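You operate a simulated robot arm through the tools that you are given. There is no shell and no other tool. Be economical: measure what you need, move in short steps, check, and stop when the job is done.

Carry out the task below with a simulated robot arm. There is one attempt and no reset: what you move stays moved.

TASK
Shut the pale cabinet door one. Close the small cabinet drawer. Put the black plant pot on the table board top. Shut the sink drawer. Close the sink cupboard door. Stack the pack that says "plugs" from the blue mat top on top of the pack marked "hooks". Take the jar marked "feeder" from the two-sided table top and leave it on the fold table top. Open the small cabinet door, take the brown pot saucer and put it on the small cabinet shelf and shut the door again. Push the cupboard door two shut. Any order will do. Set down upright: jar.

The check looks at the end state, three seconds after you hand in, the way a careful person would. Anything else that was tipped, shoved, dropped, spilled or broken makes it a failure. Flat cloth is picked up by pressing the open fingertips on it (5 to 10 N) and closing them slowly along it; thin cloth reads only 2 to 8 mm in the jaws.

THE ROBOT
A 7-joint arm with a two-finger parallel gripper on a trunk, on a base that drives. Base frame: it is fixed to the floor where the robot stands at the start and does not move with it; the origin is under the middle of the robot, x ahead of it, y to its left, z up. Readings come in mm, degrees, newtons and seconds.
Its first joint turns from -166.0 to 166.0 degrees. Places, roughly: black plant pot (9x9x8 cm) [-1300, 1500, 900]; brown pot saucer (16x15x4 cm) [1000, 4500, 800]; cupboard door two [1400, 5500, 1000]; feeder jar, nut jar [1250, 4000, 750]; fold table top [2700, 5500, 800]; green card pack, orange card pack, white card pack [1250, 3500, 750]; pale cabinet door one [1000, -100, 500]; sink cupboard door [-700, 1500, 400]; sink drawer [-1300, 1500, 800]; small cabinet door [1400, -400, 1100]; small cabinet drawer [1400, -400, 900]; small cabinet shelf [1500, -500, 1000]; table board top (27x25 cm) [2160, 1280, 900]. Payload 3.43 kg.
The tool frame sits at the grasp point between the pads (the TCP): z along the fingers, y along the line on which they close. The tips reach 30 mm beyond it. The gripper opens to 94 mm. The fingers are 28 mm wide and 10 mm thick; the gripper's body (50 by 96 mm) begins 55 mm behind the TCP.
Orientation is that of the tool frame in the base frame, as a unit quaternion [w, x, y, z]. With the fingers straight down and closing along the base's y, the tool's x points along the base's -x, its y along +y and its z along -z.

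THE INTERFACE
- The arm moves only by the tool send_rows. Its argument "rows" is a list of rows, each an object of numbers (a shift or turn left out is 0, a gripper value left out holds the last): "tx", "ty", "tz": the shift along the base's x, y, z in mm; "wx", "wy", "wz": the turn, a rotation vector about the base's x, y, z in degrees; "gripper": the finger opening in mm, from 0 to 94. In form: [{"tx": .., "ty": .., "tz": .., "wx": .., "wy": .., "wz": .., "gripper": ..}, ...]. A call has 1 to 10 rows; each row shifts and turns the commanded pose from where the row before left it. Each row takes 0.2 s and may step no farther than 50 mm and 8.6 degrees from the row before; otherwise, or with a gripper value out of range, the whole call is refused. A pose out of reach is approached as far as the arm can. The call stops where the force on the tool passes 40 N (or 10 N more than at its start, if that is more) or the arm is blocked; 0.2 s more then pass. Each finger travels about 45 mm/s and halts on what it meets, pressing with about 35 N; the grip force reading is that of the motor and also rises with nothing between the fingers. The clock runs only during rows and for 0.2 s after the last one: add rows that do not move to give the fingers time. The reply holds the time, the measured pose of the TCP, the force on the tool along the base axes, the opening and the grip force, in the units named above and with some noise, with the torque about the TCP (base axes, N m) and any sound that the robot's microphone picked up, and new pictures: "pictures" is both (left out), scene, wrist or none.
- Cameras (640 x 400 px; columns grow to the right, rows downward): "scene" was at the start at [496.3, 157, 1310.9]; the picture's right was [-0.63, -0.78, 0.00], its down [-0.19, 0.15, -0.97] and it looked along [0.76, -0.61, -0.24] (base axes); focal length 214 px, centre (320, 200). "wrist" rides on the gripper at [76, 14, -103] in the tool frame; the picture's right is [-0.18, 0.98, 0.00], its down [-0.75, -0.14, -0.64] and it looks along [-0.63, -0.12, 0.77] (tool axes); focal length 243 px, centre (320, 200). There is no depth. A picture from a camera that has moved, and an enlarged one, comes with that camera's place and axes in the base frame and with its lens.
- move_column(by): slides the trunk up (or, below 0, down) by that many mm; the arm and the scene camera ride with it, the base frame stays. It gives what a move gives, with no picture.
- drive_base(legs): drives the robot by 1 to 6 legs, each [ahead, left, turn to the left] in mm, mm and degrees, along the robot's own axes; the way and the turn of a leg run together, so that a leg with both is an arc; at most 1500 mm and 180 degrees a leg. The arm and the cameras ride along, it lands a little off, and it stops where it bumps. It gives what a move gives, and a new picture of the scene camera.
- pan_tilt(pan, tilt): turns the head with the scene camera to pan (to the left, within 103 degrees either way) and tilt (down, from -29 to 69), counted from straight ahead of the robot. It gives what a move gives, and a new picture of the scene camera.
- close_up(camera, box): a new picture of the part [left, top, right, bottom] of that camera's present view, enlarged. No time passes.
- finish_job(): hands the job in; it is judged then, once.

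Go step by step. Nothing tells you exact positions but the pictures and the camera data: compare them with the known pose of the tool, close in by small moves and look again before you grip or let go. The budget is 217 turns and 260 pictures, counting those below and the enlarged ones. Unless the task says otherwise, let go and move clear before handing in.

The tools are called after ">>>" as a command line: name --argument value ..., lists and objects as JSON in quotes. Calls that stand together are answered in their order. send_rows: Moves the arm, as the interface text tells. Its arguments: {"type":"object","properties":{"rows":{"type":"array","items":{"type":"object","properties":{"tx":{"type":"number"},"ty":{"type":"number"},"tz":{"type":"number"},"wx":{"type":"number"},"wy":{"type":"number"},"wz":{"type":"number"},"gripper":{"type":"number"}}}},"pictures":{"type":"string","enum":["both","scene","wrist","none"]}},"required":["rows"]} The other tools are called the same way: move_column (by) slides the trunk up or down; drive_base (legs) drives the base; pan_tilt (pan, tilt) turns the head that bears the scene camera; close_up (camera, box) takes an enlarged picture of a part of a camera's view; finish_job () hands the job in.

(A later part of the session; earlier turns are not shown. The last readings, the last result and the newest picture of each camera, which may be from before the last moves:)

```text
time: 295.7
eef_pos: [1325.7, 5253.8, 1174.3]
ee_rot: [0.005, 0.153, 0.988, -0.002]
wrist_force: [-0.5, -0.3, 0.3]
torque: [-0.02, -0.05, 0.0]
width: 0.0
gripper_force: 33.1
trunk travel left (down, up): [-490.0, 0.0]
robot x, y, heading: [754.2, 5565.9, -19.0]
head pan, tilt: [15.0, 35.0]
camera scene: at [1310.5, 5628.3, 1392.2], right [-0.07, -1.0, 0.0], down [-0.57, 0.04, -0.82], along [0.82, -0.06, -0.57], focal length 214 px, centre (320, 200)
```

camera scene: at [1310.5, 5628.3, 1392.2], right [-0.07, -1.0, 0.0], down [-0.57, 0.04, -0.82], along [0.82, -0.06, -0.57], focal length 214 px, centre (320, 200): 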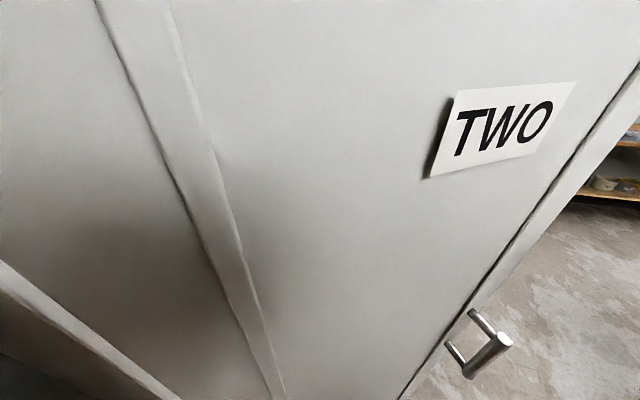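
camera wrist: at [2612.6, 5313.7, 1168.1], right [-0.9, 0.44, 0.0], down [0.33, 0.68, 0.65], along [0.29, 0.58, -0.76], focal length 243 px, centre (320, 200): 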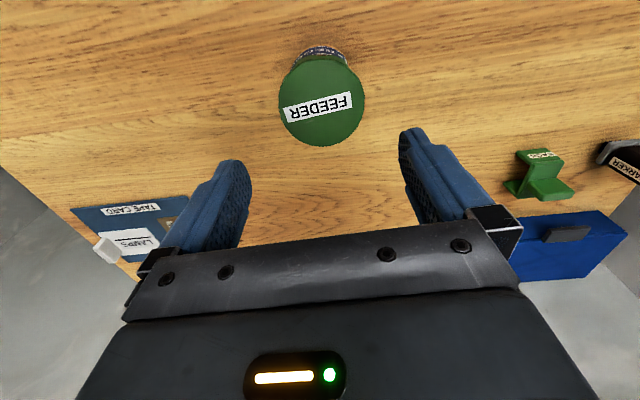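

I need the door more to the robot's right-front (head clearance). Swing the arm right, then rotate the base left by 44°.

>>> drive_base --legs '[[0, -107, 0]]'

>>> send_rows --rows '[{"tx": -37.6, "ty": -29.7, "wz": -4.4}, {"tx": -37.6, "ty": -29.7, "wz": -4.4}, {"tx": -37.6, "ty": -29.7, "wz": -4.4}, {"tx": -37.6, "ty": -29.7, "wz": -4.4}, {"tx": -37.6, "ty": -29.7, "wz": -4.4}, {"tx": -37.6, "ty": -29.7, "wz": -4.4}, {"tx": -37.6, "ty": -29.7, "wz": -4.4}, {"tx": -37.6, "ty": -29.7, "wz": -4.4}, {"tx": -37.6, "ty": -29.7, "wz": -4.4}, {"tx": -37.6, "ty": -29.7, "wz": -4.4}]' --pictures "none"

>>> drive_base --legs '[[0, 0, 44]]'

>>> pan_tilt --pan -25 --tilt 30

```text
time: 296.9
eef_pos: [1290.8, 5153.4, 1175.1]
ee_rot: [0.004, 0.152, 0.988, -0.002]
wrist_force: [0.2, 0.2, 0.6]
torque: [-0.02, 0.0, -0.06]
width: 0.0
gripper_force: 32.8
trunk travel left (down, up): [-490.0, 0.0]
robot x, y, heading: [715.2, 5465.2, -19.1]
head pan, tilt: [15.0, 35.0]
camera scene: at [1276.0, 5528.1, 1392.2], right [-0.07, -1.0, 0.0], down [-0.57, 0.04, -0.82], along [0.82, -0.06, -0.57], focal length 214 px, centre (320, 200)
```

scene: 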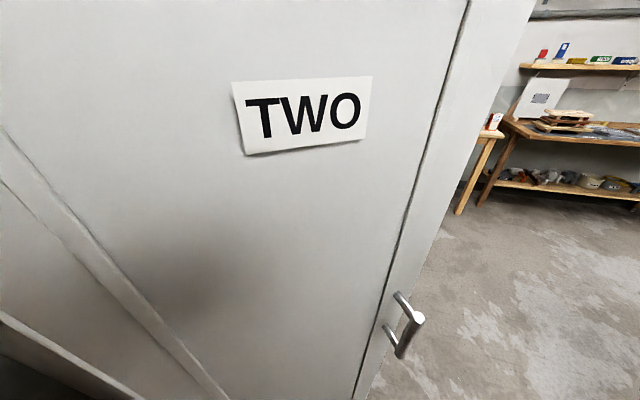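

```text
time: 299.3
eef_pos: [960.2, 4847.8, 1181.6]
ee_rot: [-0.001, 0.47, 0.883, -0.011]
wrist_force: [0.5, -0.5, 0.8]
torque: [0.04, -0.02, -0.03]
width: 0.0
gripper_force: 32.5
trunk travel left (down, up): [-490.0, 0.0]
robot x, y, heading: [715.9, 5472.7, -19.1]
head pan, tilt: [15.0, 35.0]
stopped in row 10: the arm was blocked; the commanded pose is now the measured one
```

```text
time: 301.7
eef_pos: [1323.6, 5192.2, 1181.9]
ee_rot: [0.004, 0.105, 0.994, -0.011]
wrist_force: [-0.9, -0.7, 0.1]
torque: [0.04, -0.02, 0.01]
width: 0.0
gripper_force: 33.2
trunk travel left (down, up): [-490.0, 0.0]
robot x, y, heading: [714.8, 5467.3, 24.7]
head pan, tilt: [15.0, 35.0]
camera scene: at [1078.3, 5898.7, 1392.2], right [0.64, -0.77, 0.0], down [-0.44, -0.37, -0.82], along [0.63, 0.53, -0.57], focal length 214 px, centre (320, 200)
```

scene: 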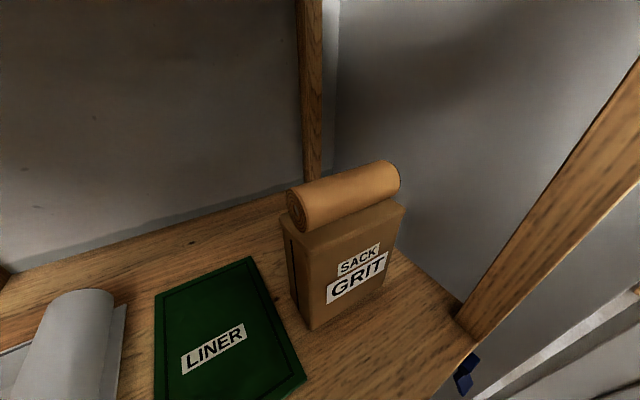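

```text
time: 302.8
eef_pos: [1323.4, 5193.2, 1181.0]
ee_rot: [0.004, 0.104, 0.995, -0.011]
wrist_force: [0.2, -0.5, 0.4]
torque: [0.03, -0.03, 0.0]
width: 0.0
gripper_force: 33.4
trunk travel left (down, up): [-490.0, 0.0]
robot x, y, heading: [717.7, 5471.7, 25.0]
head pan, tilt: [-25.0, 30.0]
camera scene: at [1101.2, 5842.2, 1400.0], right [0.0, -1.0, 0.0], down [-0.5, 0.0, -0.87], along [0.87, 0.0, -0.5], focal length 214 px, centre (320, 200)
```

scene: 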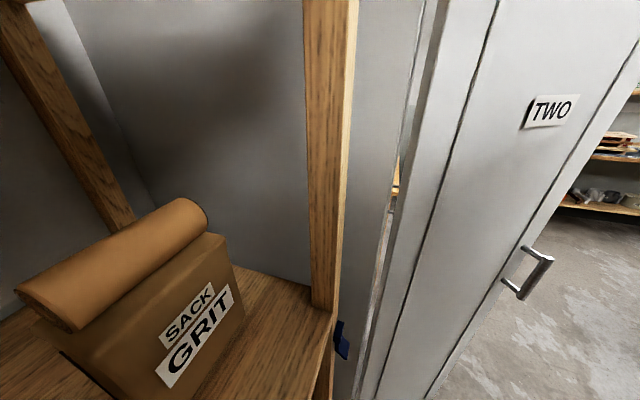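

The head swings close to the rack here; I move the base away from it and set up the push from a clearer spot.

>>> drive_base --legs '[[18, -193, 0]]'

>>> send_rows --rows '[{"tx": -11.3, "ty": 43}, {"tx": -11.3, "ty": 43}, {"tx": -11.3, "ty": 43}, {"tx": -11.3, "ty": 43}, {"tx": -11.3, "ty": 43}, {"tx": 5.7, "ty": 37}, {"tx": 5.7, "ty": 37}]' --pictures "scene"

```text
time: 304.3
eef_pos: [1421.6, 5023.8, 1181.8]
ee_rot: [0.004, 0.105, 0.994, -0.011]
wrist_force: [-0.9, 0.7, 0.8]
torque: [-0.01, 0.01, 0.01]
width: 0.0
gripper_force: 33.0
trunk travel left (down, up): [-490.0, 0.0]
robot x, y, heading: [814.3, 5303.7, 25.1]
head pan, tilt: [-25.0, 30.0]
camera scene: at [1199.6, 5673.9, 1400.0], right [0.0, -1.0, 0.0], down [-0.5, 0.0, -0.87], along [0.87, 0.0, -0.5], focal length 214 px, centre (320, 200)
```

scene: 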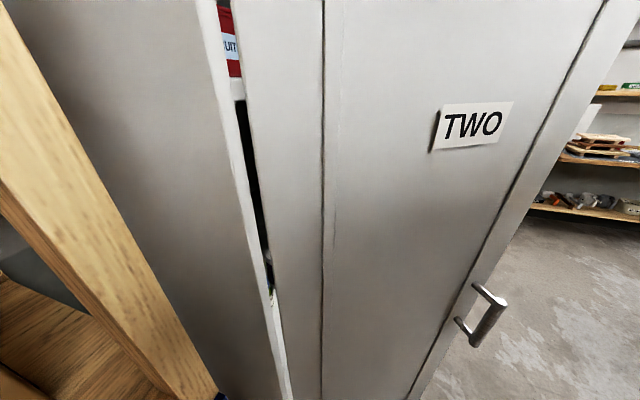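

```text
time: 305.9
eef_pos: [1374.1, 5311.1, 1181.9]
ee_rot: [0.004, 0.105, 0.994, -0.01]
wrist_force: [-0.8, -1.0, 0.3]
torque: [0.03, 0.0, 0.02]
width: 0.0
gripper_force: 33.3
trunk travel left (down, up): [-490.0, 0.0]
robot x, y, heading: [810.6, 5299.9, 25.1]
head pan, tilt: [-25.0, 30.0]
camera scene: at [1199.5, 5673.3, 1400.2], right [0.0, -1.0, 0.0], down [-0.5, 0.0, -0.87], along [0.87, 0.0, -0.5], focal length 214 px, centre (320, 200)
```

scene: 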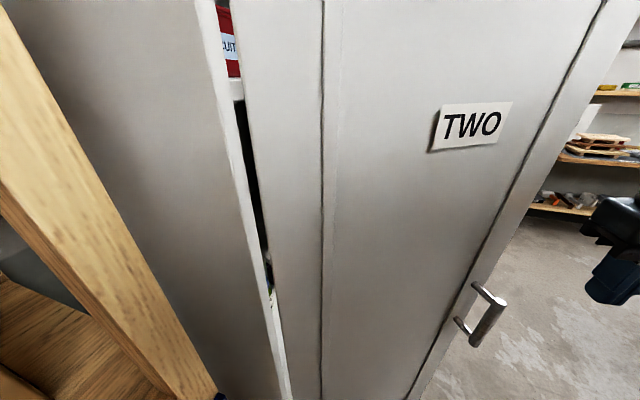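

>>> send_rows --rows '[{"tx": 24, "ty": 39}, {"tx": 24, "ty": 39}, {"tx": 22.6, "ty": 8}, {"tx": 22.6, "ty": 8}, {"tx": 22.6, "ty": 8}, {"tx": 22.6, "ty": 8}, {"tx": 22, "ty": 13.6}, {"tx": 22, "ty": 13.6}, {"tx": 22, "ty": 13.6}, {"tx": 22, "ty": 13.6}]' --pictures "scene"

```text
time: 308.1
eef_pos: [1603.2, 5477.1, 1181.1]
ee_rot: [0.004, 0.104, 0.995, -0.01]
wrist_force: [0.0, 0.3, 0.3]
torque: [-0.02, -0.03, -0.03]
width: 0.1
gripper_force: 32.9
trunk travel left (down, up): [-490.0, 0.0]
robot x, y, heading: [818.6, 5297.9, 25.0]
head pan, tilt: [-25.0, 30.0]
camera scene: at [1199.7, 5673.4, 1400.1], right [0.0, -1.0, 0.0], down [-0.5, 0.0, -0.87], along [0.87, 0.0, -0.5], focal length 214 px, centre (320, 200)
```

scene: 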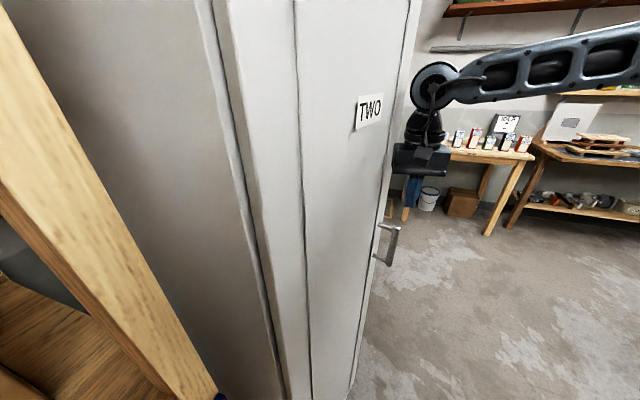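

Door is swinging closed. Continue with the final part.

>>> send_rows --rows '[{"tx": 17, "ty": 18}, {"tx": 17, "ty": 18}, {"tx": 17, "ty": 18}, {"tx": 16, "ty": 18}, {"tx": 10, "ty": 22}, {"tx": 10, "ty": 22}, {"tx": 9, "ty": 20}, {"tx": 6, "ty": 15}, {"tx": 4, "ty": 12}, {"tx": 4, "ty": 12}]' --pictures "scene"

```text
time: 309.4
eef_pos: [1678.7, 5565.3, 1183.3]
ee_rot: [0.002, 0.107, 0.994, -0.015]
wrist_force: [1.3, -4.8, 0.0]
torque: [0.4, 0.03, -0.15]
width: 0.0
gripper_force: 32.9
trunk travel left (down, up): [-490.0, 0.0]
robot x, y, heading: [814.3, 5298.9, 25.1]
head pan, tilt: [-25.0, 30.0]
stopped in row 6: the force on the tool passed its limit at 125 N (the readings are from after the stop); the commanded pose is now the measured one
camera scene: at [1199.7, 5673.2, 1400.1], right [0.0, -1.0, 0.0], down [-0.5, 0.0, -0.87], along [0.87, 0.0, -0.5], focal length 214 px, centre (320, 200)
```

scene: 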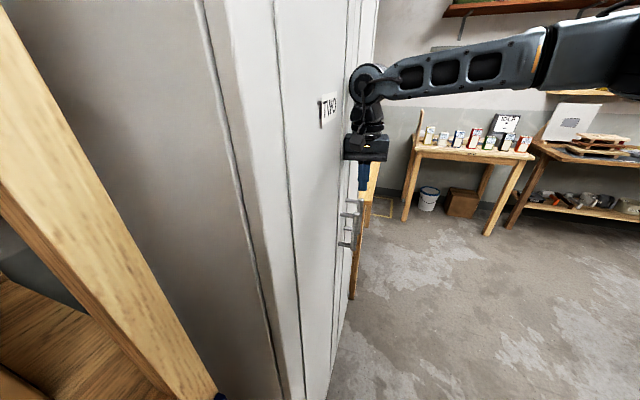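

Door two is closed. Retract and turn toward the saucer.

>>> send_rows --rows '[{"tx": -15, "ty": -42}, {"tx": -15, "ty": -42}, {"tx": -45}, {"tx": -45}, {"tx": -45}, {"tx": -45}, {"tx": -40}]' --pictures "none"

>>> drive_base --legs '[[0, 0, -100]]'

>>> pan_tilt --pan 0 --tilt 45

```text
time: 311.0
eef_pos: [1429.3, 5482.7, 1183.2]
ee_rot: [0.001, 0.106, 0.994, -0.015]
wrist_force: [0.6, -0.2, -0.3]
torque: [-0.02, 0.01, -0.02]
width: 0.1
gripper_force: 32.7
trunk travel left (down, up): [-490.0, 0.0]
robot x, y, heading: [814.9, 5302.5, 24.8]
head pan, tilt: [-25.0, 30.0]
```

```text
time: 315.6
eef_pos: [865.2, 4660.6, 1182.6]
ee_rot: [-0.01, 0.839, 0.544, -0.011]
wrist_force: [0.4, 0.3, 0.0]
torque: [-0.01, 0.0, -0.02]
width: 0.1
gripper_force: 33.5
trunk travel left (down, up): [-490.0, 0.0]
robot x, y, heading: [818.9, 5298.2, -77.2]
head pan, tilt: [-25.0, 30.0]
camera scene: at [1102.2, 4849.4, 1400.0], right [-0.98, 0.21, 0.0], down [0.1, 0.49, -0.87], along [-0.18, -0.85, -0.5], focal length 214 px, centre (320, 200)
```

scene: 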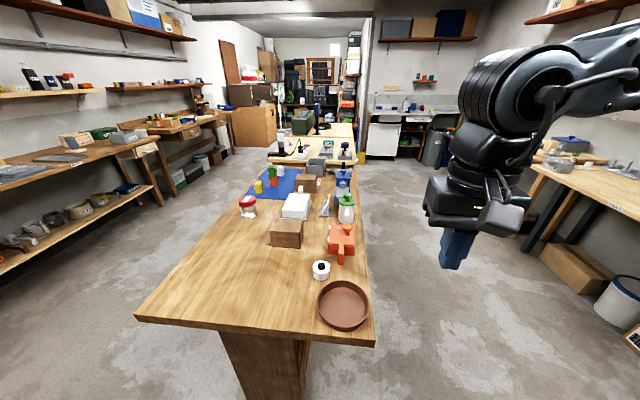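

```text
time: 316.5
eef_pos: [865.1, 4662.5, 1182.8]
ee_rot: [-0.011, 0.839, 0.544, -0.011]
wrist_force: [-0.3, 1.0, 0.6]
torque: [0.01, -0.01, -0.02]
width: 0.1
gripper_force: 33.1
trunk travel left (down, up): [-490.0, 0.0]
robot x, y, heading: [816.0, 5299.5, -77.0]
head pan, tilt: [0.0, 45.0]
camera scene: at [1139.3, 4858.5, 1377.4], right [-0.97, -0.22, 0.0], down [-0.16, 0.69, -0.71], along [0.16, -0.69, -0.71], focal length 214 px, centre (320, 200)
```

scene: 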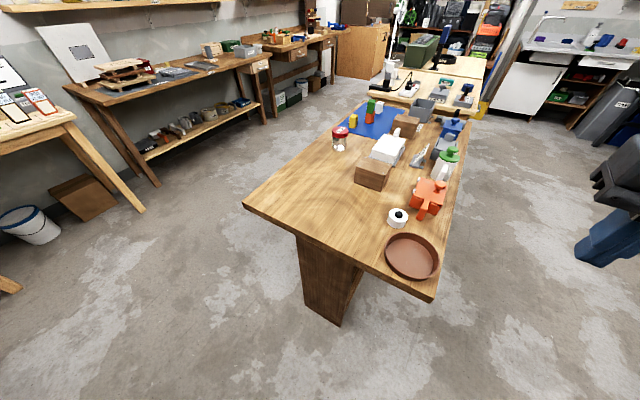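

>>> close_up --camera "scene" --box '[360, 200, 470, 310]'

```text
3.64 times, centred on (415, 255) of scene
camera zoom: at [1139.3, 4858.5, 1377.4], right [-0.97, -0.22, 0.0], down [-0.16, 0.69, -0.71], along [0.16, -0.69, -0.71], focal length 780 px, centre (-26, 0)
```

zoom: 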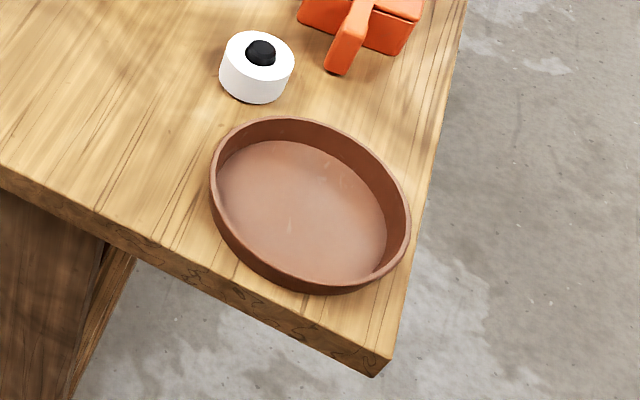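

Saucer at about (954,4484). I'll pinch its near rim with the closing axis fore-aft and the tool leaned to match the flared wall.

>>> send_rows --rows '[{"tx": 11, "ty": -14, "wz": -8, "gripper": 40}, {"tx": 11, "ty": -14, "wz": -8}, {"tx": 11, "ty": -14, "wz": -8}, {"tx": 11, "ty": -14, "wz": -8}, {"tx": 11, "ty": -14, "wz": -8}, {"tx": 11, "ty": -14, "wz": -8}, {"tx": 10, "ty": -14, "wz": -8}, {"tz": -45}, {"tz": -45}, {"tz": -45}]'

```text
time: 318.7
eef_pos: [939.2, 4566.8, 1047.9]
ee_rot: [-0.014, 0.996, 0.086, -0.005]
wrist_force: [-0.2, 0.3, -0.3]
torque: [0.0, -0.01, 0.01]
width: 40.0
gripper_force: 0.2
trunk travel left (down, up): [-490.0, 0.0]
robot x, y, heading: [816.6, 5300.2, -76.8]
head pan, tilt: [0.0, 45.0]
camera scene: at [1139.3, 4858.7, 1377.5], right [-0.97, -0.22, 0.0], down [-0.16, 0.69, -0.71], along [0.16, -0.69, -0.71], focal length 214 px, centre (320, 200)
camera wrist: at [1020.2, 4563.0, 1149.4], right [-0.01, -1.0, -0.03], down [-0.76, -0.01, 0.65], along [-0.65, 0.03, -0.76], focal length 243 px, centre (320, 200)
```

scene: 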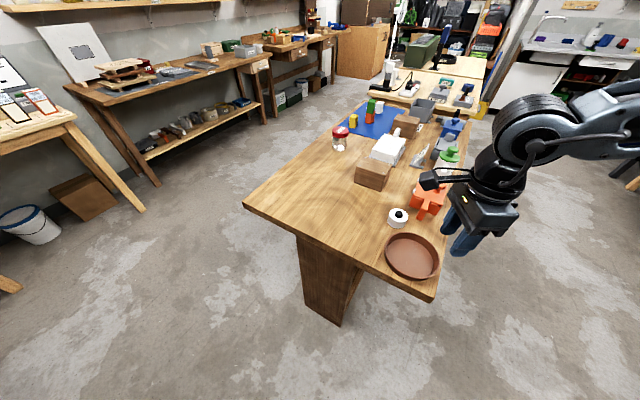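
wrist: 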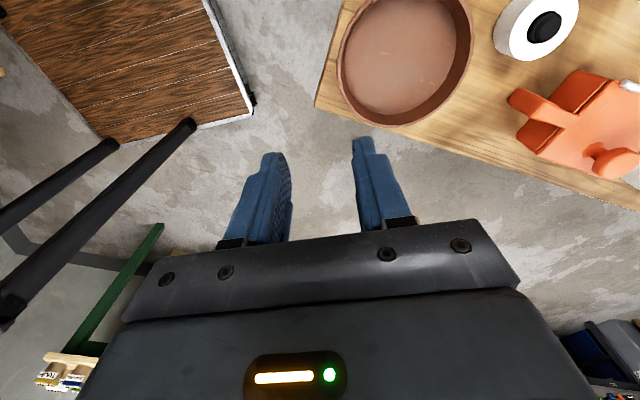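

>>> send_rows --rows '[{"tx": 6, "ty": -8, "wx": -5.9, "wy": -1}, {"tx": 7, "ty": -8, "wx": -5.8, "wy": -1}, {"tz": -45}, {"tz": -45}, {"tz": -45}]'

```text
time: 319.9
eef_pos: [954.1, 4549.4, 912.1]
ee_rot: [0.088, 0.992, 0.086, 0.004]
wrist_force: [-0.4, -0.5, -0.6]
torque: [-0.02, 0.0, 0.02]
width: 39.9
gripper_force: 0.0
trunk travel left (down, up): [-490.0, 0.0]
robot x, y, heading: [812.4, 5302.0, -77.3]
head pan, tilt: [0.0, 45.0]
camera scene: at [1139.3, 4858.7, 1377.6], right [-0.97, -0.22, 0.0], down [-0.16, 0.69, -0.71], along [0.16, -0.69, -0.71], focal length 214 px, centre (320, 200)
camera wrist: at [1031.3, 4567.2, 1015.1], right [-0.01, -0.98, 0.18], down [-0.78, 0.12, 0.61], along [-0.62, -0.13, -0.77], focal length 243 px, centre (320, 200)
```

scene: 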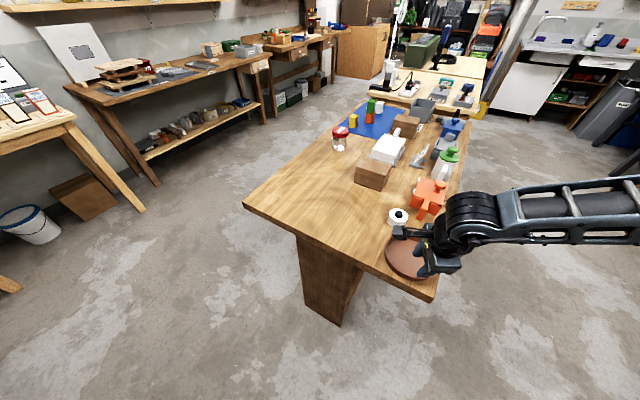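
wrist: 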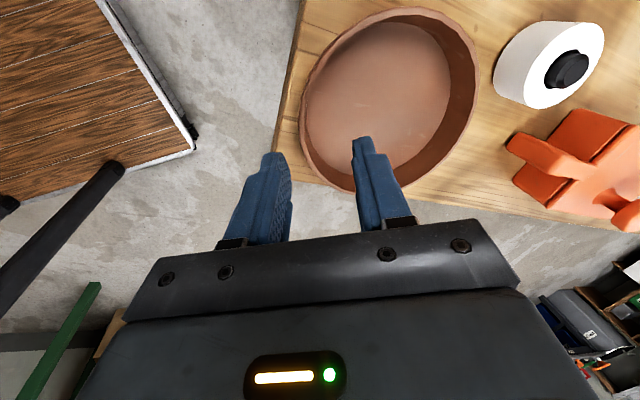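

>>> send_rows --rows '[{"tx": 11, "ty": 2}, {"tz": -25}, {"tz": -20}, {"tz": -14}]' --pictures "wrist"

```text
time: 320.9
eef_pos: [965.0, 4549.3, 853.7]
ee_rot: [0.089, 0.992, 0.086, 0.003]
wrist_force: [0.3, -0.1, -0.2]
torque: [-0.01, -0.01, -0.01]
width: 40.0
gripper_force: 0.2
trunk travel left (down, up): [-490.0, 0.0]
robot x, y, heading: [817.9, 5300.0, -77.0]
head pan, tilt: [0.0, 45.0]
camera wrist: at [1041.7, 4567.7, 957.1], right [-0.01, -0.98, 0.18], down [-0.78, 0.12, 0.61], along [-0.62, -0.13, -0.77], focal length 243 px, centre (320, 200)
```

wrist: 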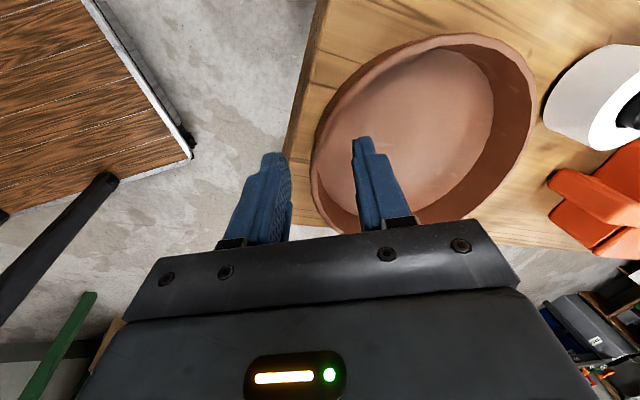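

>>> send_rows --rows '[{"tz": -6}, {"gripper": 15}, {"gripper": 0}, {}, {}, {}]' --pictures "wrist"

```text
time: 322.3
eef_pos: [964.3, 4549.6, 848.2]
ee_rot: [0.089, 0.992, 0.085, 0.003]
wrist_force: [-1.1, -1.3, 1.3]
torque: [-0.21, -0.19, -0.1]
width: 5.9
gripper_force: 34.8
trunk travel left (down, up): [-490.0, 0.0]
robot x, y, heading: [815.8, 5299.3, -76.8]
head pan, tilt: [0.0, 45.0]
camera wrist: at [1041.0, 4567.6, 951.6], right [-0.01, -0.98, 0.18], down [-0.78, 0.12, 0.61], along [-0.62, -0.13, -0.77], focal length 243 px, centre (320, 200)
```

wrist: 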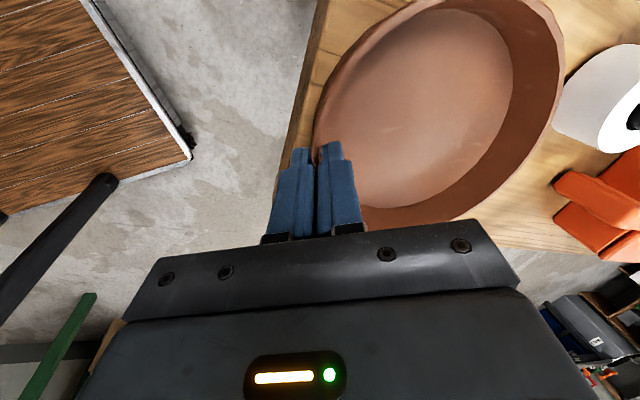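

>>> send_rows --rows '[{"tz": 3}, {"tz": 3}, {"tz": 4}, {"tz": 4}, {"tz": 5}]'

```text
time: 323.5
eef_pos: [966.1, 4551.5, 866.7]
ee_rot: [0.089, 0.992, 0.085, 0.005]
wrist_force: [0.7, 0.2, -0.5]
torque: [0.09, 0.0, -0.01]
width: 5.6
gripper_force: 35.1
trunk travel left (down, up): [-490.0, 0.0]
robot x, y, heading: [815.8, 5300.7, -76.9]
head pan, tilt: [0.0, 45.0]
camera scene: at [1139.4, 4858.5, 1377.4], right [-0.97, -0.22, 0.0], down [-0.16, 0.69, -0.71], along [0.16, -0.69, -0.71], focal length 214 px, centre (320, 200)
camera wrist: at [1042.2, 4568.5, 970.0], right [-0.01, -0.98, 0.18], down [-0.78, 0.12, 0.61], along [-0.62, -0.13, -0.77], focal length 243 px, centre (320, 200)
```

scene: 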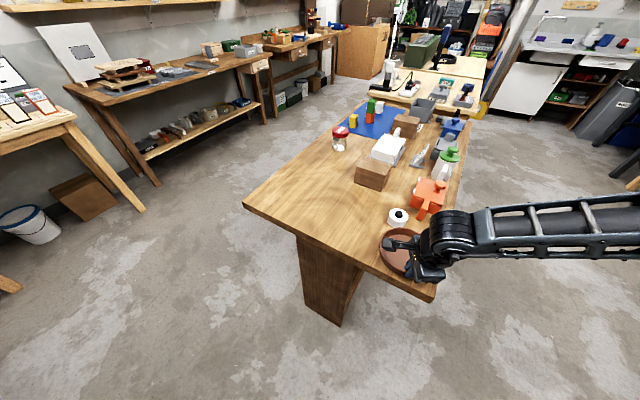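
wrist: 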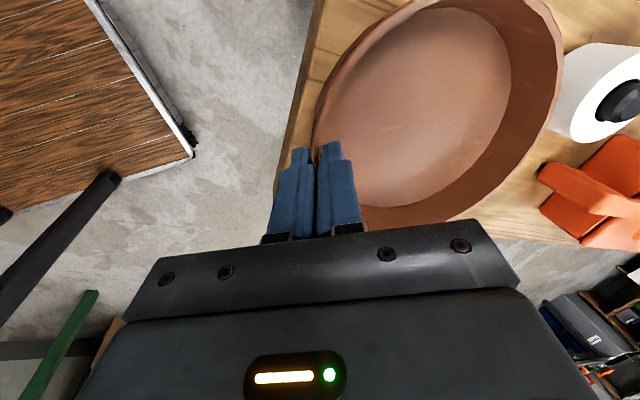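

Saucer is held level. Lift and travel to the small cabinet.

>>> send_rows --rows '[{"tz": 20}, {"tz": 25}, {"tz": 30}, {"tz": 30}, {"tz": 35}, {"tz": 35}, {"tz": 35}, {"tz": 35}, {"tx": -15, "ty": 30}, {"tx": -15, "ty": 30}]' --pictures "wrist"

>>> drive_base --legs '[[0, 0, 58]]'

```text
time: 325.7
eef_pos: [936.0, 4609.1, 1111.1]
ee_rot: [0.088, 0.992, 0.086, 0.004]
wrist_force: [0.2, 0.3, -1.5]
torque: [0.08, 0.03, 0.03]
width: 5.8
gripper_force: 35.1
trunk travel left (down, up): [-490.0, 0.0]
robot x, y, heading: [816.6, 5298.3, -77.1]
head pan, tilt: [0.0, 45.0]
camera wrist: at [1012.2, 4627.0, 1214.6], right [-0.01, -0.98, 0.18], down [-0.78, 0.12, 0.61], along [-0.62, -0.13, -0.77], focal length 243 px, centre (320, 200)
```

wrist: 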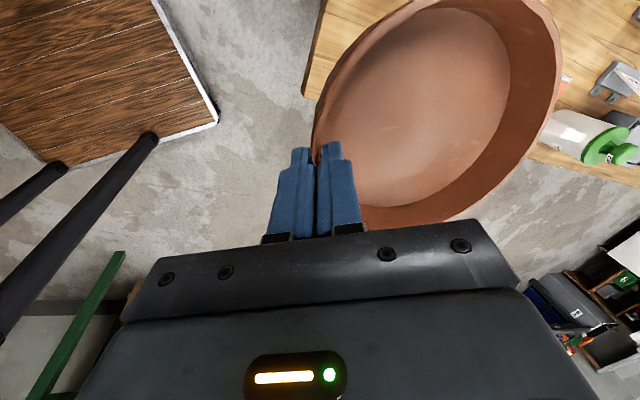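

```text
time: 328.7
eef_pos: [1463.5, 5029.6, 1112.6]
ee_rot: [0.076, 0.828, 0.553, 0.047]
wrist_force: [0.9, -0.1, -0.7]
torque: [0.03, 0.04, -0.03]
width: 5.5
gripper_force: 35.1
trunk travel left (down, up): [-490.0, 0.0]
robot x, y, heading: [812.7, 5296.6, -19.5]
head pan, tilt: [0.0, 45.0]
camera scene: at [1363.3, 5335.9, 1377.4], right [-0.33, -0.94, 0.0], down [-0.67, 0.24, -0.71], along [0.67, -0.24, -0.71], focal length 214 px, centre (320, 200)
```

scene: 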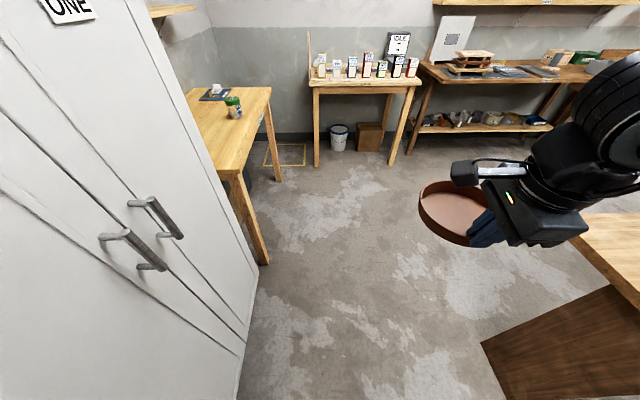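

Cupboard is shut. Drive down the aisle toward the small cabinet in stages.

>>> drive_base --legs '[[800, -30, 0], [800, 0, 0.3], [0, 0, -90]]'

>>> drive_base --legs '[[1400, 0, 0], [1400, 0, 0]]'

```text
time: 340.8
eef_pos: [2020.9, 4093.8, 1113.2]
ee_rot: [0.087, 0.973, -0.215, -0.023]
wrist_force: [0.1, -0.7, -1.4]
torque: [0.03, -0.04, 0.0]
width: 4.5
gripper_force: 35.0
trunk travel left (down, up): [-490.0, 0.0]
robot x, y, heading: [2315.0, 4726.9, -111.8]
head pan, tilt: [0.0, 45.0]
camera scene: at [2329.8, 4181.9, 1377.4], right [-0.93, 0.37, 0.0], down [0.26, 0.66, -0.71], along [-0.26, -0.66, -0.71], focal length 214 px, centre (320, 200)
```

scene: 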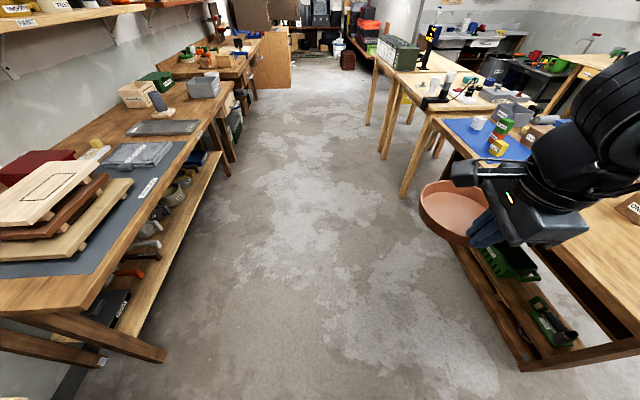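

```text
time: 354.3
eef_pos: [935.6, 1526.9, 1112.0]
ee_rot: [0.085, 0.969, -0.23, -0.024]
wrist_force: [0.5, 0.6, -1.2]
torque: [0.07, -0.02, 0.0]
width: 4.1
gripper_force: 35.4
trunk travel left (down, up): [-490.0, 0.0]
robot x, y, heading: [1247.4, 2152.6, -113.7]
head pan, tilt: [0.0, 45.0]
camera scene: at [1247.7, 1606.4, 1377.4], right [-0.92, 0.4, 0.0], down [0.28, 0.65, -0.71], along [-0.28, -0.65, -0.71], focal length 214 px, centre (320, 200)
```

scene: 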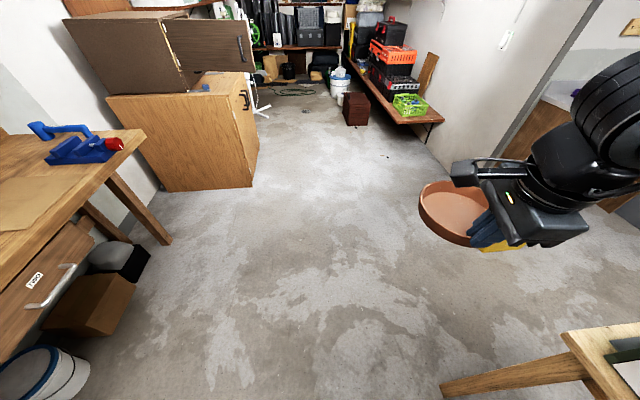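

>>> close_up --camera "wrist" --box '[220, 0, 620, 250]'

```text
1.60 times, centred on (420, 125) of wrist
camera zoom: at [1007.3, 1496.2, 1214.7], right [-0.6, -0.78, 0.18], down [-0.56, 0.56, 0.61], along [-0.58, 0.27, -0.77], focal length 388 px, centre (160, 320)
```

zoom: 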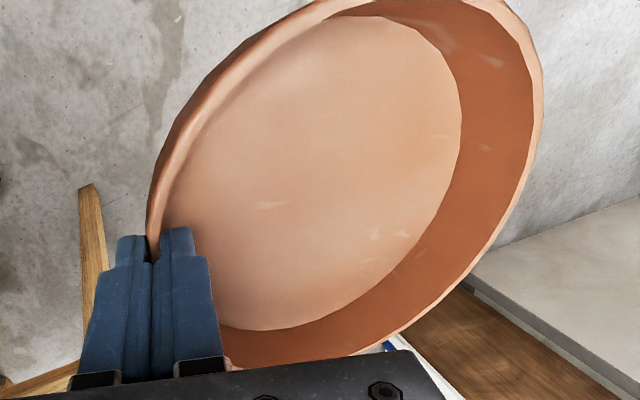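

>>> drive_base --legs '[[0, 0, 4.6], [1440, 0, 0], [0, -430, 0], [0, 0, 90]]'

>>> pan_tilt --pan -20 --tilt 20

```text
time: 368.0
eef_pos: [1038.9, 681.9, 1112.2]
ee_rot: [0.076, 0.823, 0.56, 0.046]
wrist_force: [-1.0, 0.3, -1.7]
torque: [0.07, 0.05, -0.01]
width: 3.7
gripper_force: 34.8
trunk travel left (down, up): [-490.0, 0.0]
robot x, y, heading: [388.4, 936.6, -18.1]
head pan, tilt: [0.0, 45.0]
camera scene: at [932.3, 984.3, 1377.4], right [-0.32, -0.95, 0.0], down [-0.67, 0.22, -0.71], along [0.67, -0.22, -0.71], focal length 214 px, centre (320, 200)
```

scene: 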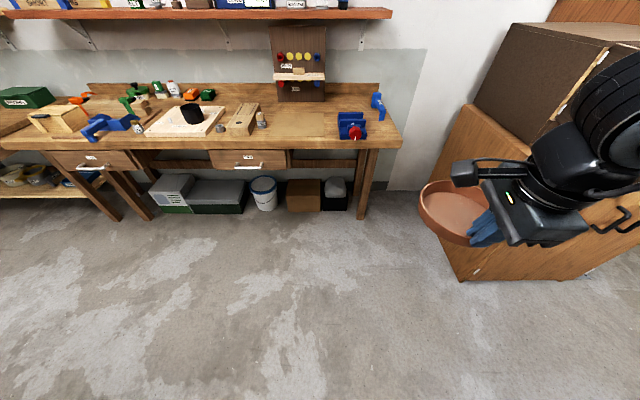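

```text
time: 368.9
eef_pos: [1038.3, 682.0, 1111.7]
ee_rot: [0.076, 0.823, 0.561, 0.046]
wrist_force: [0.1, -0.1, -0.9]
torque: [-0.01, 0.04, 0.01]
width: 4.1
gripper_force: 35.3
trunk travel left (down, up): [-490.0, 0.0]
robot x, y, heading: [384.9, 940.0, -18.3]
head pan, tilt: [-20.0, 20.0]
camera scene: at [928.1, 952.2, 1416.0], right [-0.62, -0.78, 0.0], down [-0.27, 0.21, -0.94], along [0.74, -0.58, -0.34], focal length 214 px, centre (320, 200)
```

scene: 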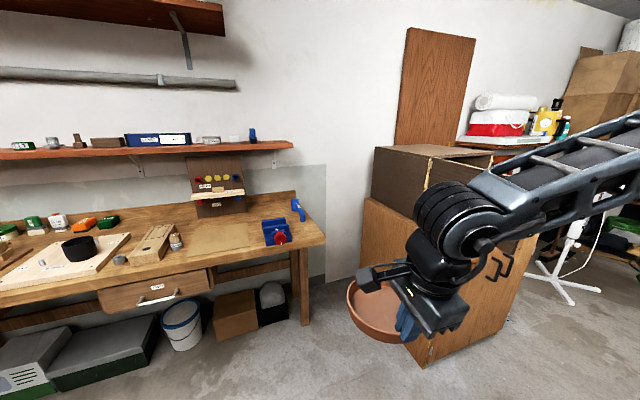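

>>> drive_base --legs '[[-90, 0, -0.8], [0, -1020, 0]]'

>>> pan_tilt --pan 0 --tilt 15

```text
time: 374.1
eef_pos: [638.6, -168.8, 1112.5]
ee_rot: [0.077, 0.846, 0.526, 0.043]
wrist_force: [-0.5, 0.0, -1.1]
torque: [0.02, 0.04, 0.0]
width: 3.9
gripper_force: 34.7
trunk travel left (down, up): [-490.0, 0.0]
robot x, y, heading: [11.1, 142.8, -22.9]
head pan, tilt: [-20.0, 20.0]
stopped in leg 2: the robot was blocked; the commanded pose is now the measured one
camera scene: at [552.3, 111.6, 1416.0], right [-0.68, -0.73, 0.0], down [-0.25, 0.23, -0.94], along [0.69, -0.64, -0.34], focal length 214 px, centre (320, 200)
```

scene: 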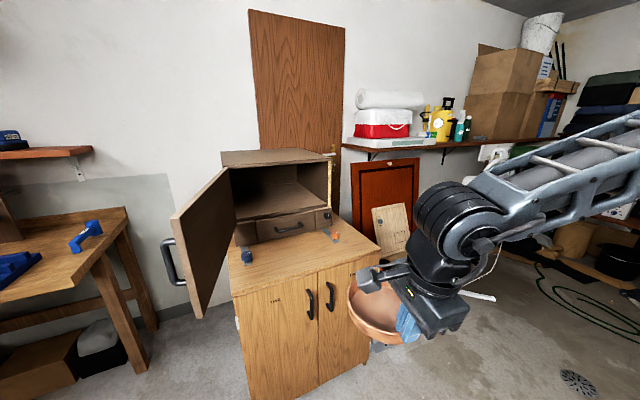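

```text
time: 374.9
eef_pos: [639.1, -166.5, 1111.7]
ee_rot: [0.078, 0.846, 0.526, 0.043]
wrist_force: [0.5, 0.4, -0.7]
torque: [0.07, 0.05, -0.02]
width: 3.7
gripper_force: 35.2
trunk travel left (down, up): [-490.0, 0.0]
robot x, y, heading: [10.6, 143.4, -22.7]
head pan, tilt: [0.0, 15.0]
camera scene: at [570.2, 138.6, 1424.2], right [-0.39, -0.92, 0.0], down [-0.24, 0.1, -0.97], along [0.89, -0.38, -0.26], focal length 214 px, centre (320, 200)
```

scene: 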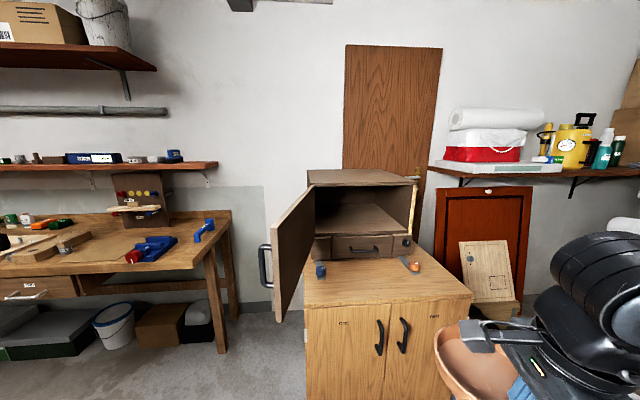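

>>> close_up --camera "scene" --box '[250, 150, 450, 300]'

```text
2.67 times, centred on (350, 225) of scene
camera zoom: at [570.2, 138.6, 1424.2], right [-0.39, -0.92, 0.0], down [-0.24, 0.1, -0.97], along [0.89, -0.38, -0.26], focal length 572 px, centre (240, 133)
```

zoom: 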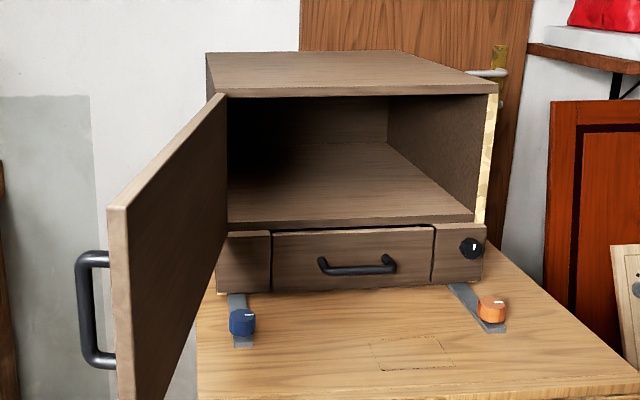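

The compartment floor is at about z≈995, opening v from −167 to 268. Approach with the base.

>>> drive_base --legs '[[250, 0, 3.6], [290, -120, 0]]'

>>> pan_tilt --pan -5 --tilt 25

```text
time: 378.5
eef_pos: [1130.4, -432.2, 1111.7]
ee_rot: [0.077, 0.829, 0.552, 0.045]
wrist_force: [0.0, 0.1, -0.5]
torque: [0.04, 0.04, 0.04]
width: 3.8
gripper_force: 34.7
trunk travel left (down, up): [-490.0, 0.0]
robot x, y, heading: [483.3, -163.2, -19.4]
head pan, tilt: [0.0, 15.0]
camera scene: at [1043.1, -131.2, 1424.3], right [-0.34, -0.94, 0.0], down [-0.24, 0.09, -0.97], along [0.91, -0.32, -0.26], focal length 214 px, centre (320, 200)
```

scene: 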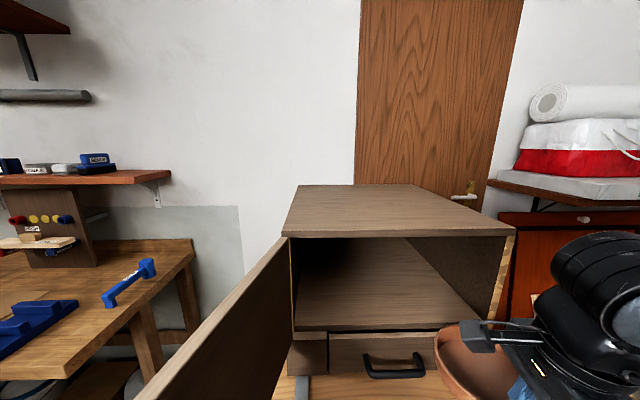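

```text
time: 379.2
eef_pos: [1130.2, -432.2, 1111.5]
ee_rot: [0.075, 0.829, 0.552, 0.046]
wrist_force: [-0.5, 0.1, -0.7]
torque: [0.03, 0.05, 0.04]
width: 4.1
gripper_force: 35.1
trunk travel left (down, up): [-490.0, 0.0]
robot x, y, heading: [483.5, -165.0, -19.4]
head pan, tilt: [-5.0, 25.0]
camera scene: at [1039.0, -138.3, 1408.0], right [-0.42, -0.91, 0.0], down [-0.38, 0.18, -0.91], along [0.82, -0.38, -0.42], focal length 214 px, centre (320, 200)
```

scene: 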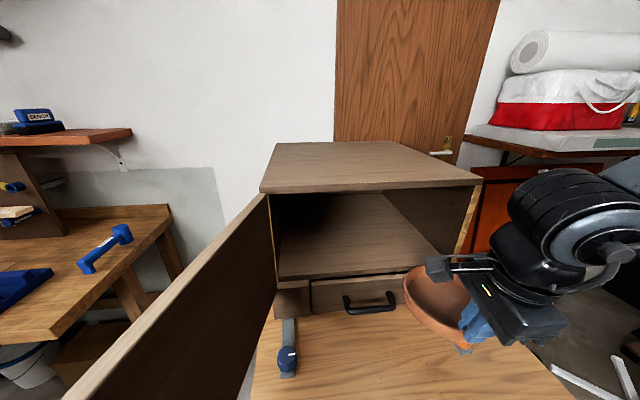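

>>> send_rows --rows '[{"tx": 13, "ty": 37}, {"tx": 13, "ty": 37}, {"tx": 26, "ty": -9}, {"tx": 26, "ty": -9}, {"tx": 26, "ty": -9}, {"tx": 26, "ty": -9}, {"tx": 26, "ty": -9}]'

```text
time: 380.8
eef_pos: [1289.3, -405.4, 1110.1]
ee_rot: [0.076, 0.829, 0.553, 0.045]
wrist_force: [-1.7, 0.0, -0.6]
torque: [0.03, 0.05, -0.01]
width: 4.1
gripper_force: 34.8
trunk travel left (down, up): [-490.0, 0.0]
robot x, y, heading: [483.9, -161.6, -19.7]
head pan, tilt: [-5.0, 25.0]
camera scene: at [1038.8, -138.4, 1408.0], right [-0.42, -0.91, 0.0], down [-0.38, 0.18, -0.91], along [0.82, -0.38, -0.42], focal length 214 px, centre (320, 200)
camera wrist: at [1316.1, -332.1, 1213.8], right [0.82, -0.54, 0.17], down [-0.52, -0.59, 0.61], along [-0.23, -0.6, -0.77], focal length 243 px, centre (320, 200)
```

scene: 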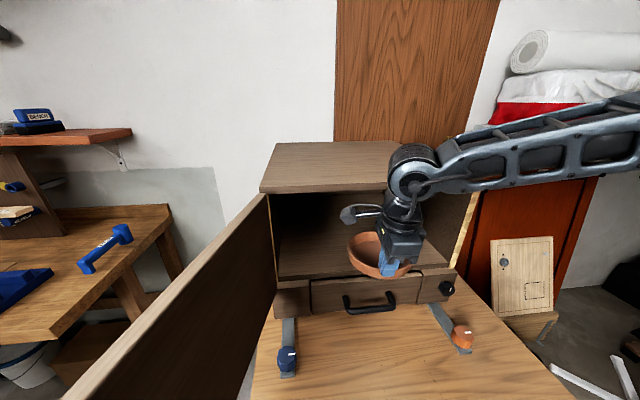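
wrist: 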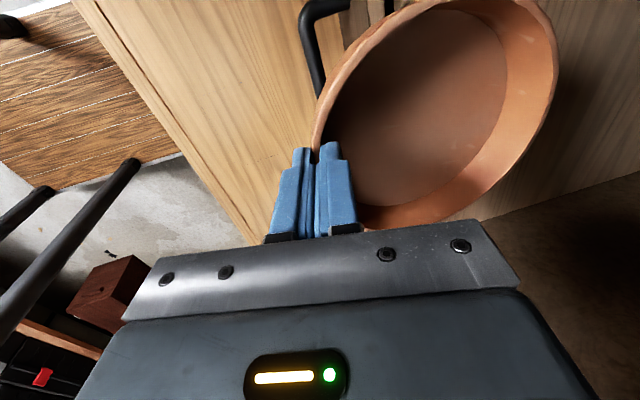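

>>> send_rows --rows '[{"tx": 17, "ty": -6}, {"tx": 17, "ty": -6}, {"tx": 17, "ty": -6}]'

```text
time: 381.6
eef_pos: [1337.9, -422.9, 1110.4]
ee_rot: [0.076, 0.829, 0.552, 0.045]
wrist_force: [0.5, -0.4, -0.5]
torque: [0.02, 0.05, -0.02]
width: 4.0
gripper_force: 34.9
trunk travel left (down, up): [-490.0, 0.0]
robot x, y, heading: [485.3, -163.4, -19.6]
head pan, tilt: [-5.0, 25.0]
camera scene: at [1038.9, -138.4, 1408.0], right [-0.42, -0.91, 0.0], down [-0.38, 0.18, -0.91], along [0.82, -0.38, -0.42], focal length 214 px, centre (320, 200)
camera wrist: at [1365.6, -350.1, 1212.8], right [0.82, -0.54, 0.17], down [-0.52, -0.59, 0.61], along [-0.23, -0.6, -0.77], focal length 243 px, centre (320, 200)
```

scene: 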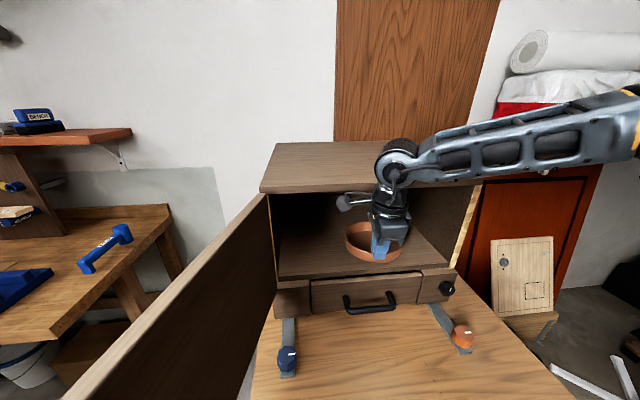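
wrist: 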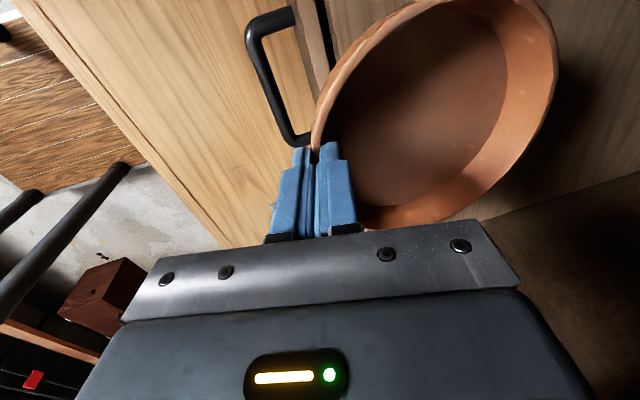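

>>> send_rows --rows '[{"tx": 6, "ty": -2, "tz": -20}, {"tz": -20}, {"tz": -8}, {"tz": -4}]' --pictures "both"

```text
time: 382.6
eef_pos: [1343.0, -424.4, 1060.2]
ee_rot: [0.076, 0.829, 0.553, 0.047]
wrist_force: [-0.9, 0.0, -1.8]
torque: [0.01, 0.06, 0.01]
width: 3.8
gripper_force: 34.7
trunk travel left (down, up): [-490.0, 0.0]
robot x, y, heading: [486.9, -164.4, -19.6]
head pan, tilt: [-5.0, 25.0]
camera scene: at [1039.1, -138.3, 1408.0], right [-0.42, -0.91, 0.0], down [-0.38, 0.18, -0.91], along [0.82, -0.38, -0.42], focal length 214 px, centre (320, 200)
camera wrist: at [1370.9, -351.6, 1162.7], right [0.82, -0.54, 0.17], down [-0.52, -0.59, 0.61], along [-0.23, -0.6, -0.77], focal length 243 px, centre (320, 200)
```

scene: 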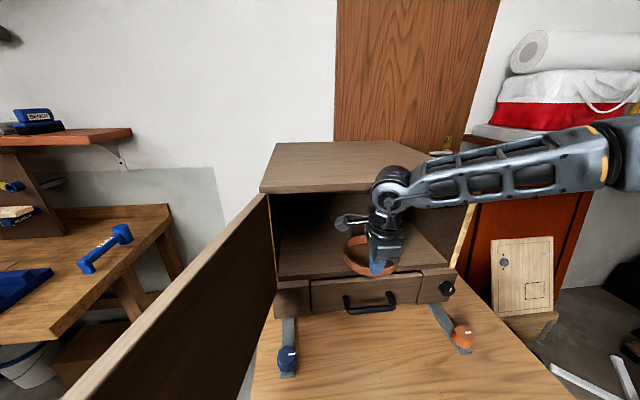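
wrist: 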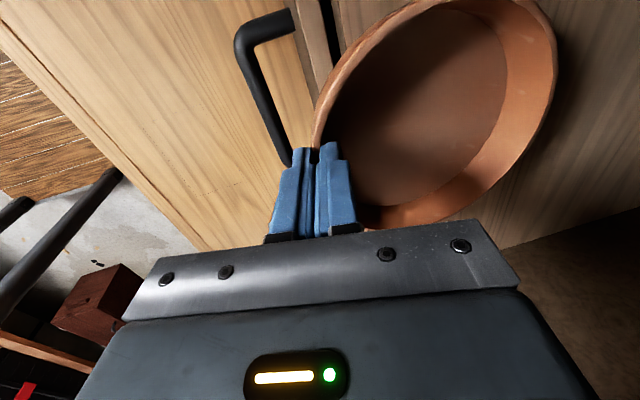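

>>> send_rows --rows '[{"tz": -4}, {"tz": -3}, {"tz": -3}]' --pictures "none"

>>> send_rows --rows '[{"tz": -3}, {"tz": -3}]' --pictures "none"

```text
time: 383.4
eef_pos: [1344.3, -423.9, 1052.5]
ee_rot: [0.077, 0.829, 0.552, 0.046]
wrist_force: [-7.8, 1.2, 16.2]
torque: [-0.51, -0.14, -0.23]
width: 4.0
gripper_force: 35.2
trunk travel left (down, up): [-490.0, 0.0]
robot x, y, heading: [486.1, -161.9, -19.7]
head pan, tilt: [-5.0, 25.0]
```

```text
time: 384.0
eef_pos: [1342.7, -423.4, 1044.3]
ee_rot: [0.075, 0.829, 0.552, 0.046]
wrist_force: [-11.9, 2.9, 19.5]
torque: [0.49, -0.43, 0.53]
width: 6.3
gripper_force: 34.9
trunk travel left (down, up): [-490.0, 0.0]
robot x, y, heading: [482.7, -162.0, -19.6]
head pan, tilt: [-5.0, 25.0]
```

>>> send_rows --rows '[{"gripper": 12}, {"gripper": 20}, {}]' --pictures "both"

```text
time: 384.8
eef_pos: [1343.5, -423.6, 1043.3]
ee_rot: [0.075, 0.829, 0.553, 0.045]
wrist_force: [0.1, 0.1, -0.2]
torque: [0.0, 0.0, 0.0]
width: 20.1
gripper_force: 0.1
trunk travel left (down, up): [-490.0, 0.0]
robot x, y, heading: [480.7, -161.8, -19.6]
head pan, tilt: [-5.0, 25.0]
camera scene: at [1039.1, -138.3, 1407.9], right [-0.42, -0.91, 0.0], down [-0.38, 0.18, -0.91], along [0.82, -0.38, -0.42], focal length 214 px, centre (320, 200)
camera wrist: at [1371.0, -351.1, 1146.4], right [0.82, -0.54, 0.17], down [-0.52, -0.59, 0.61], along [-0.23, -0.6, -0.77], focal length 243 px, centre (320, 200)
```

scene: 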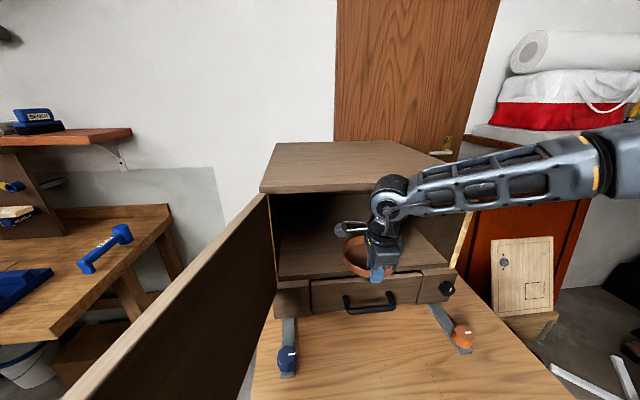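
wrist: 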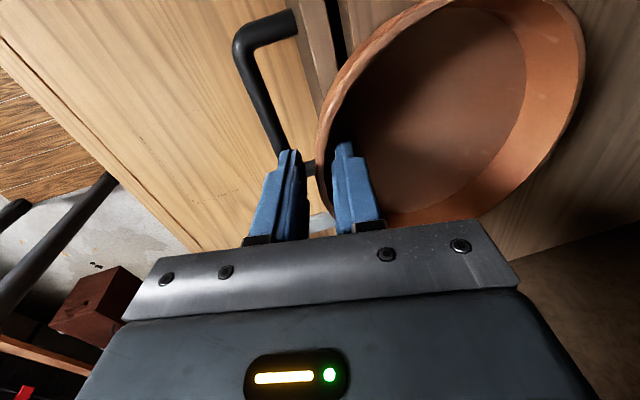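

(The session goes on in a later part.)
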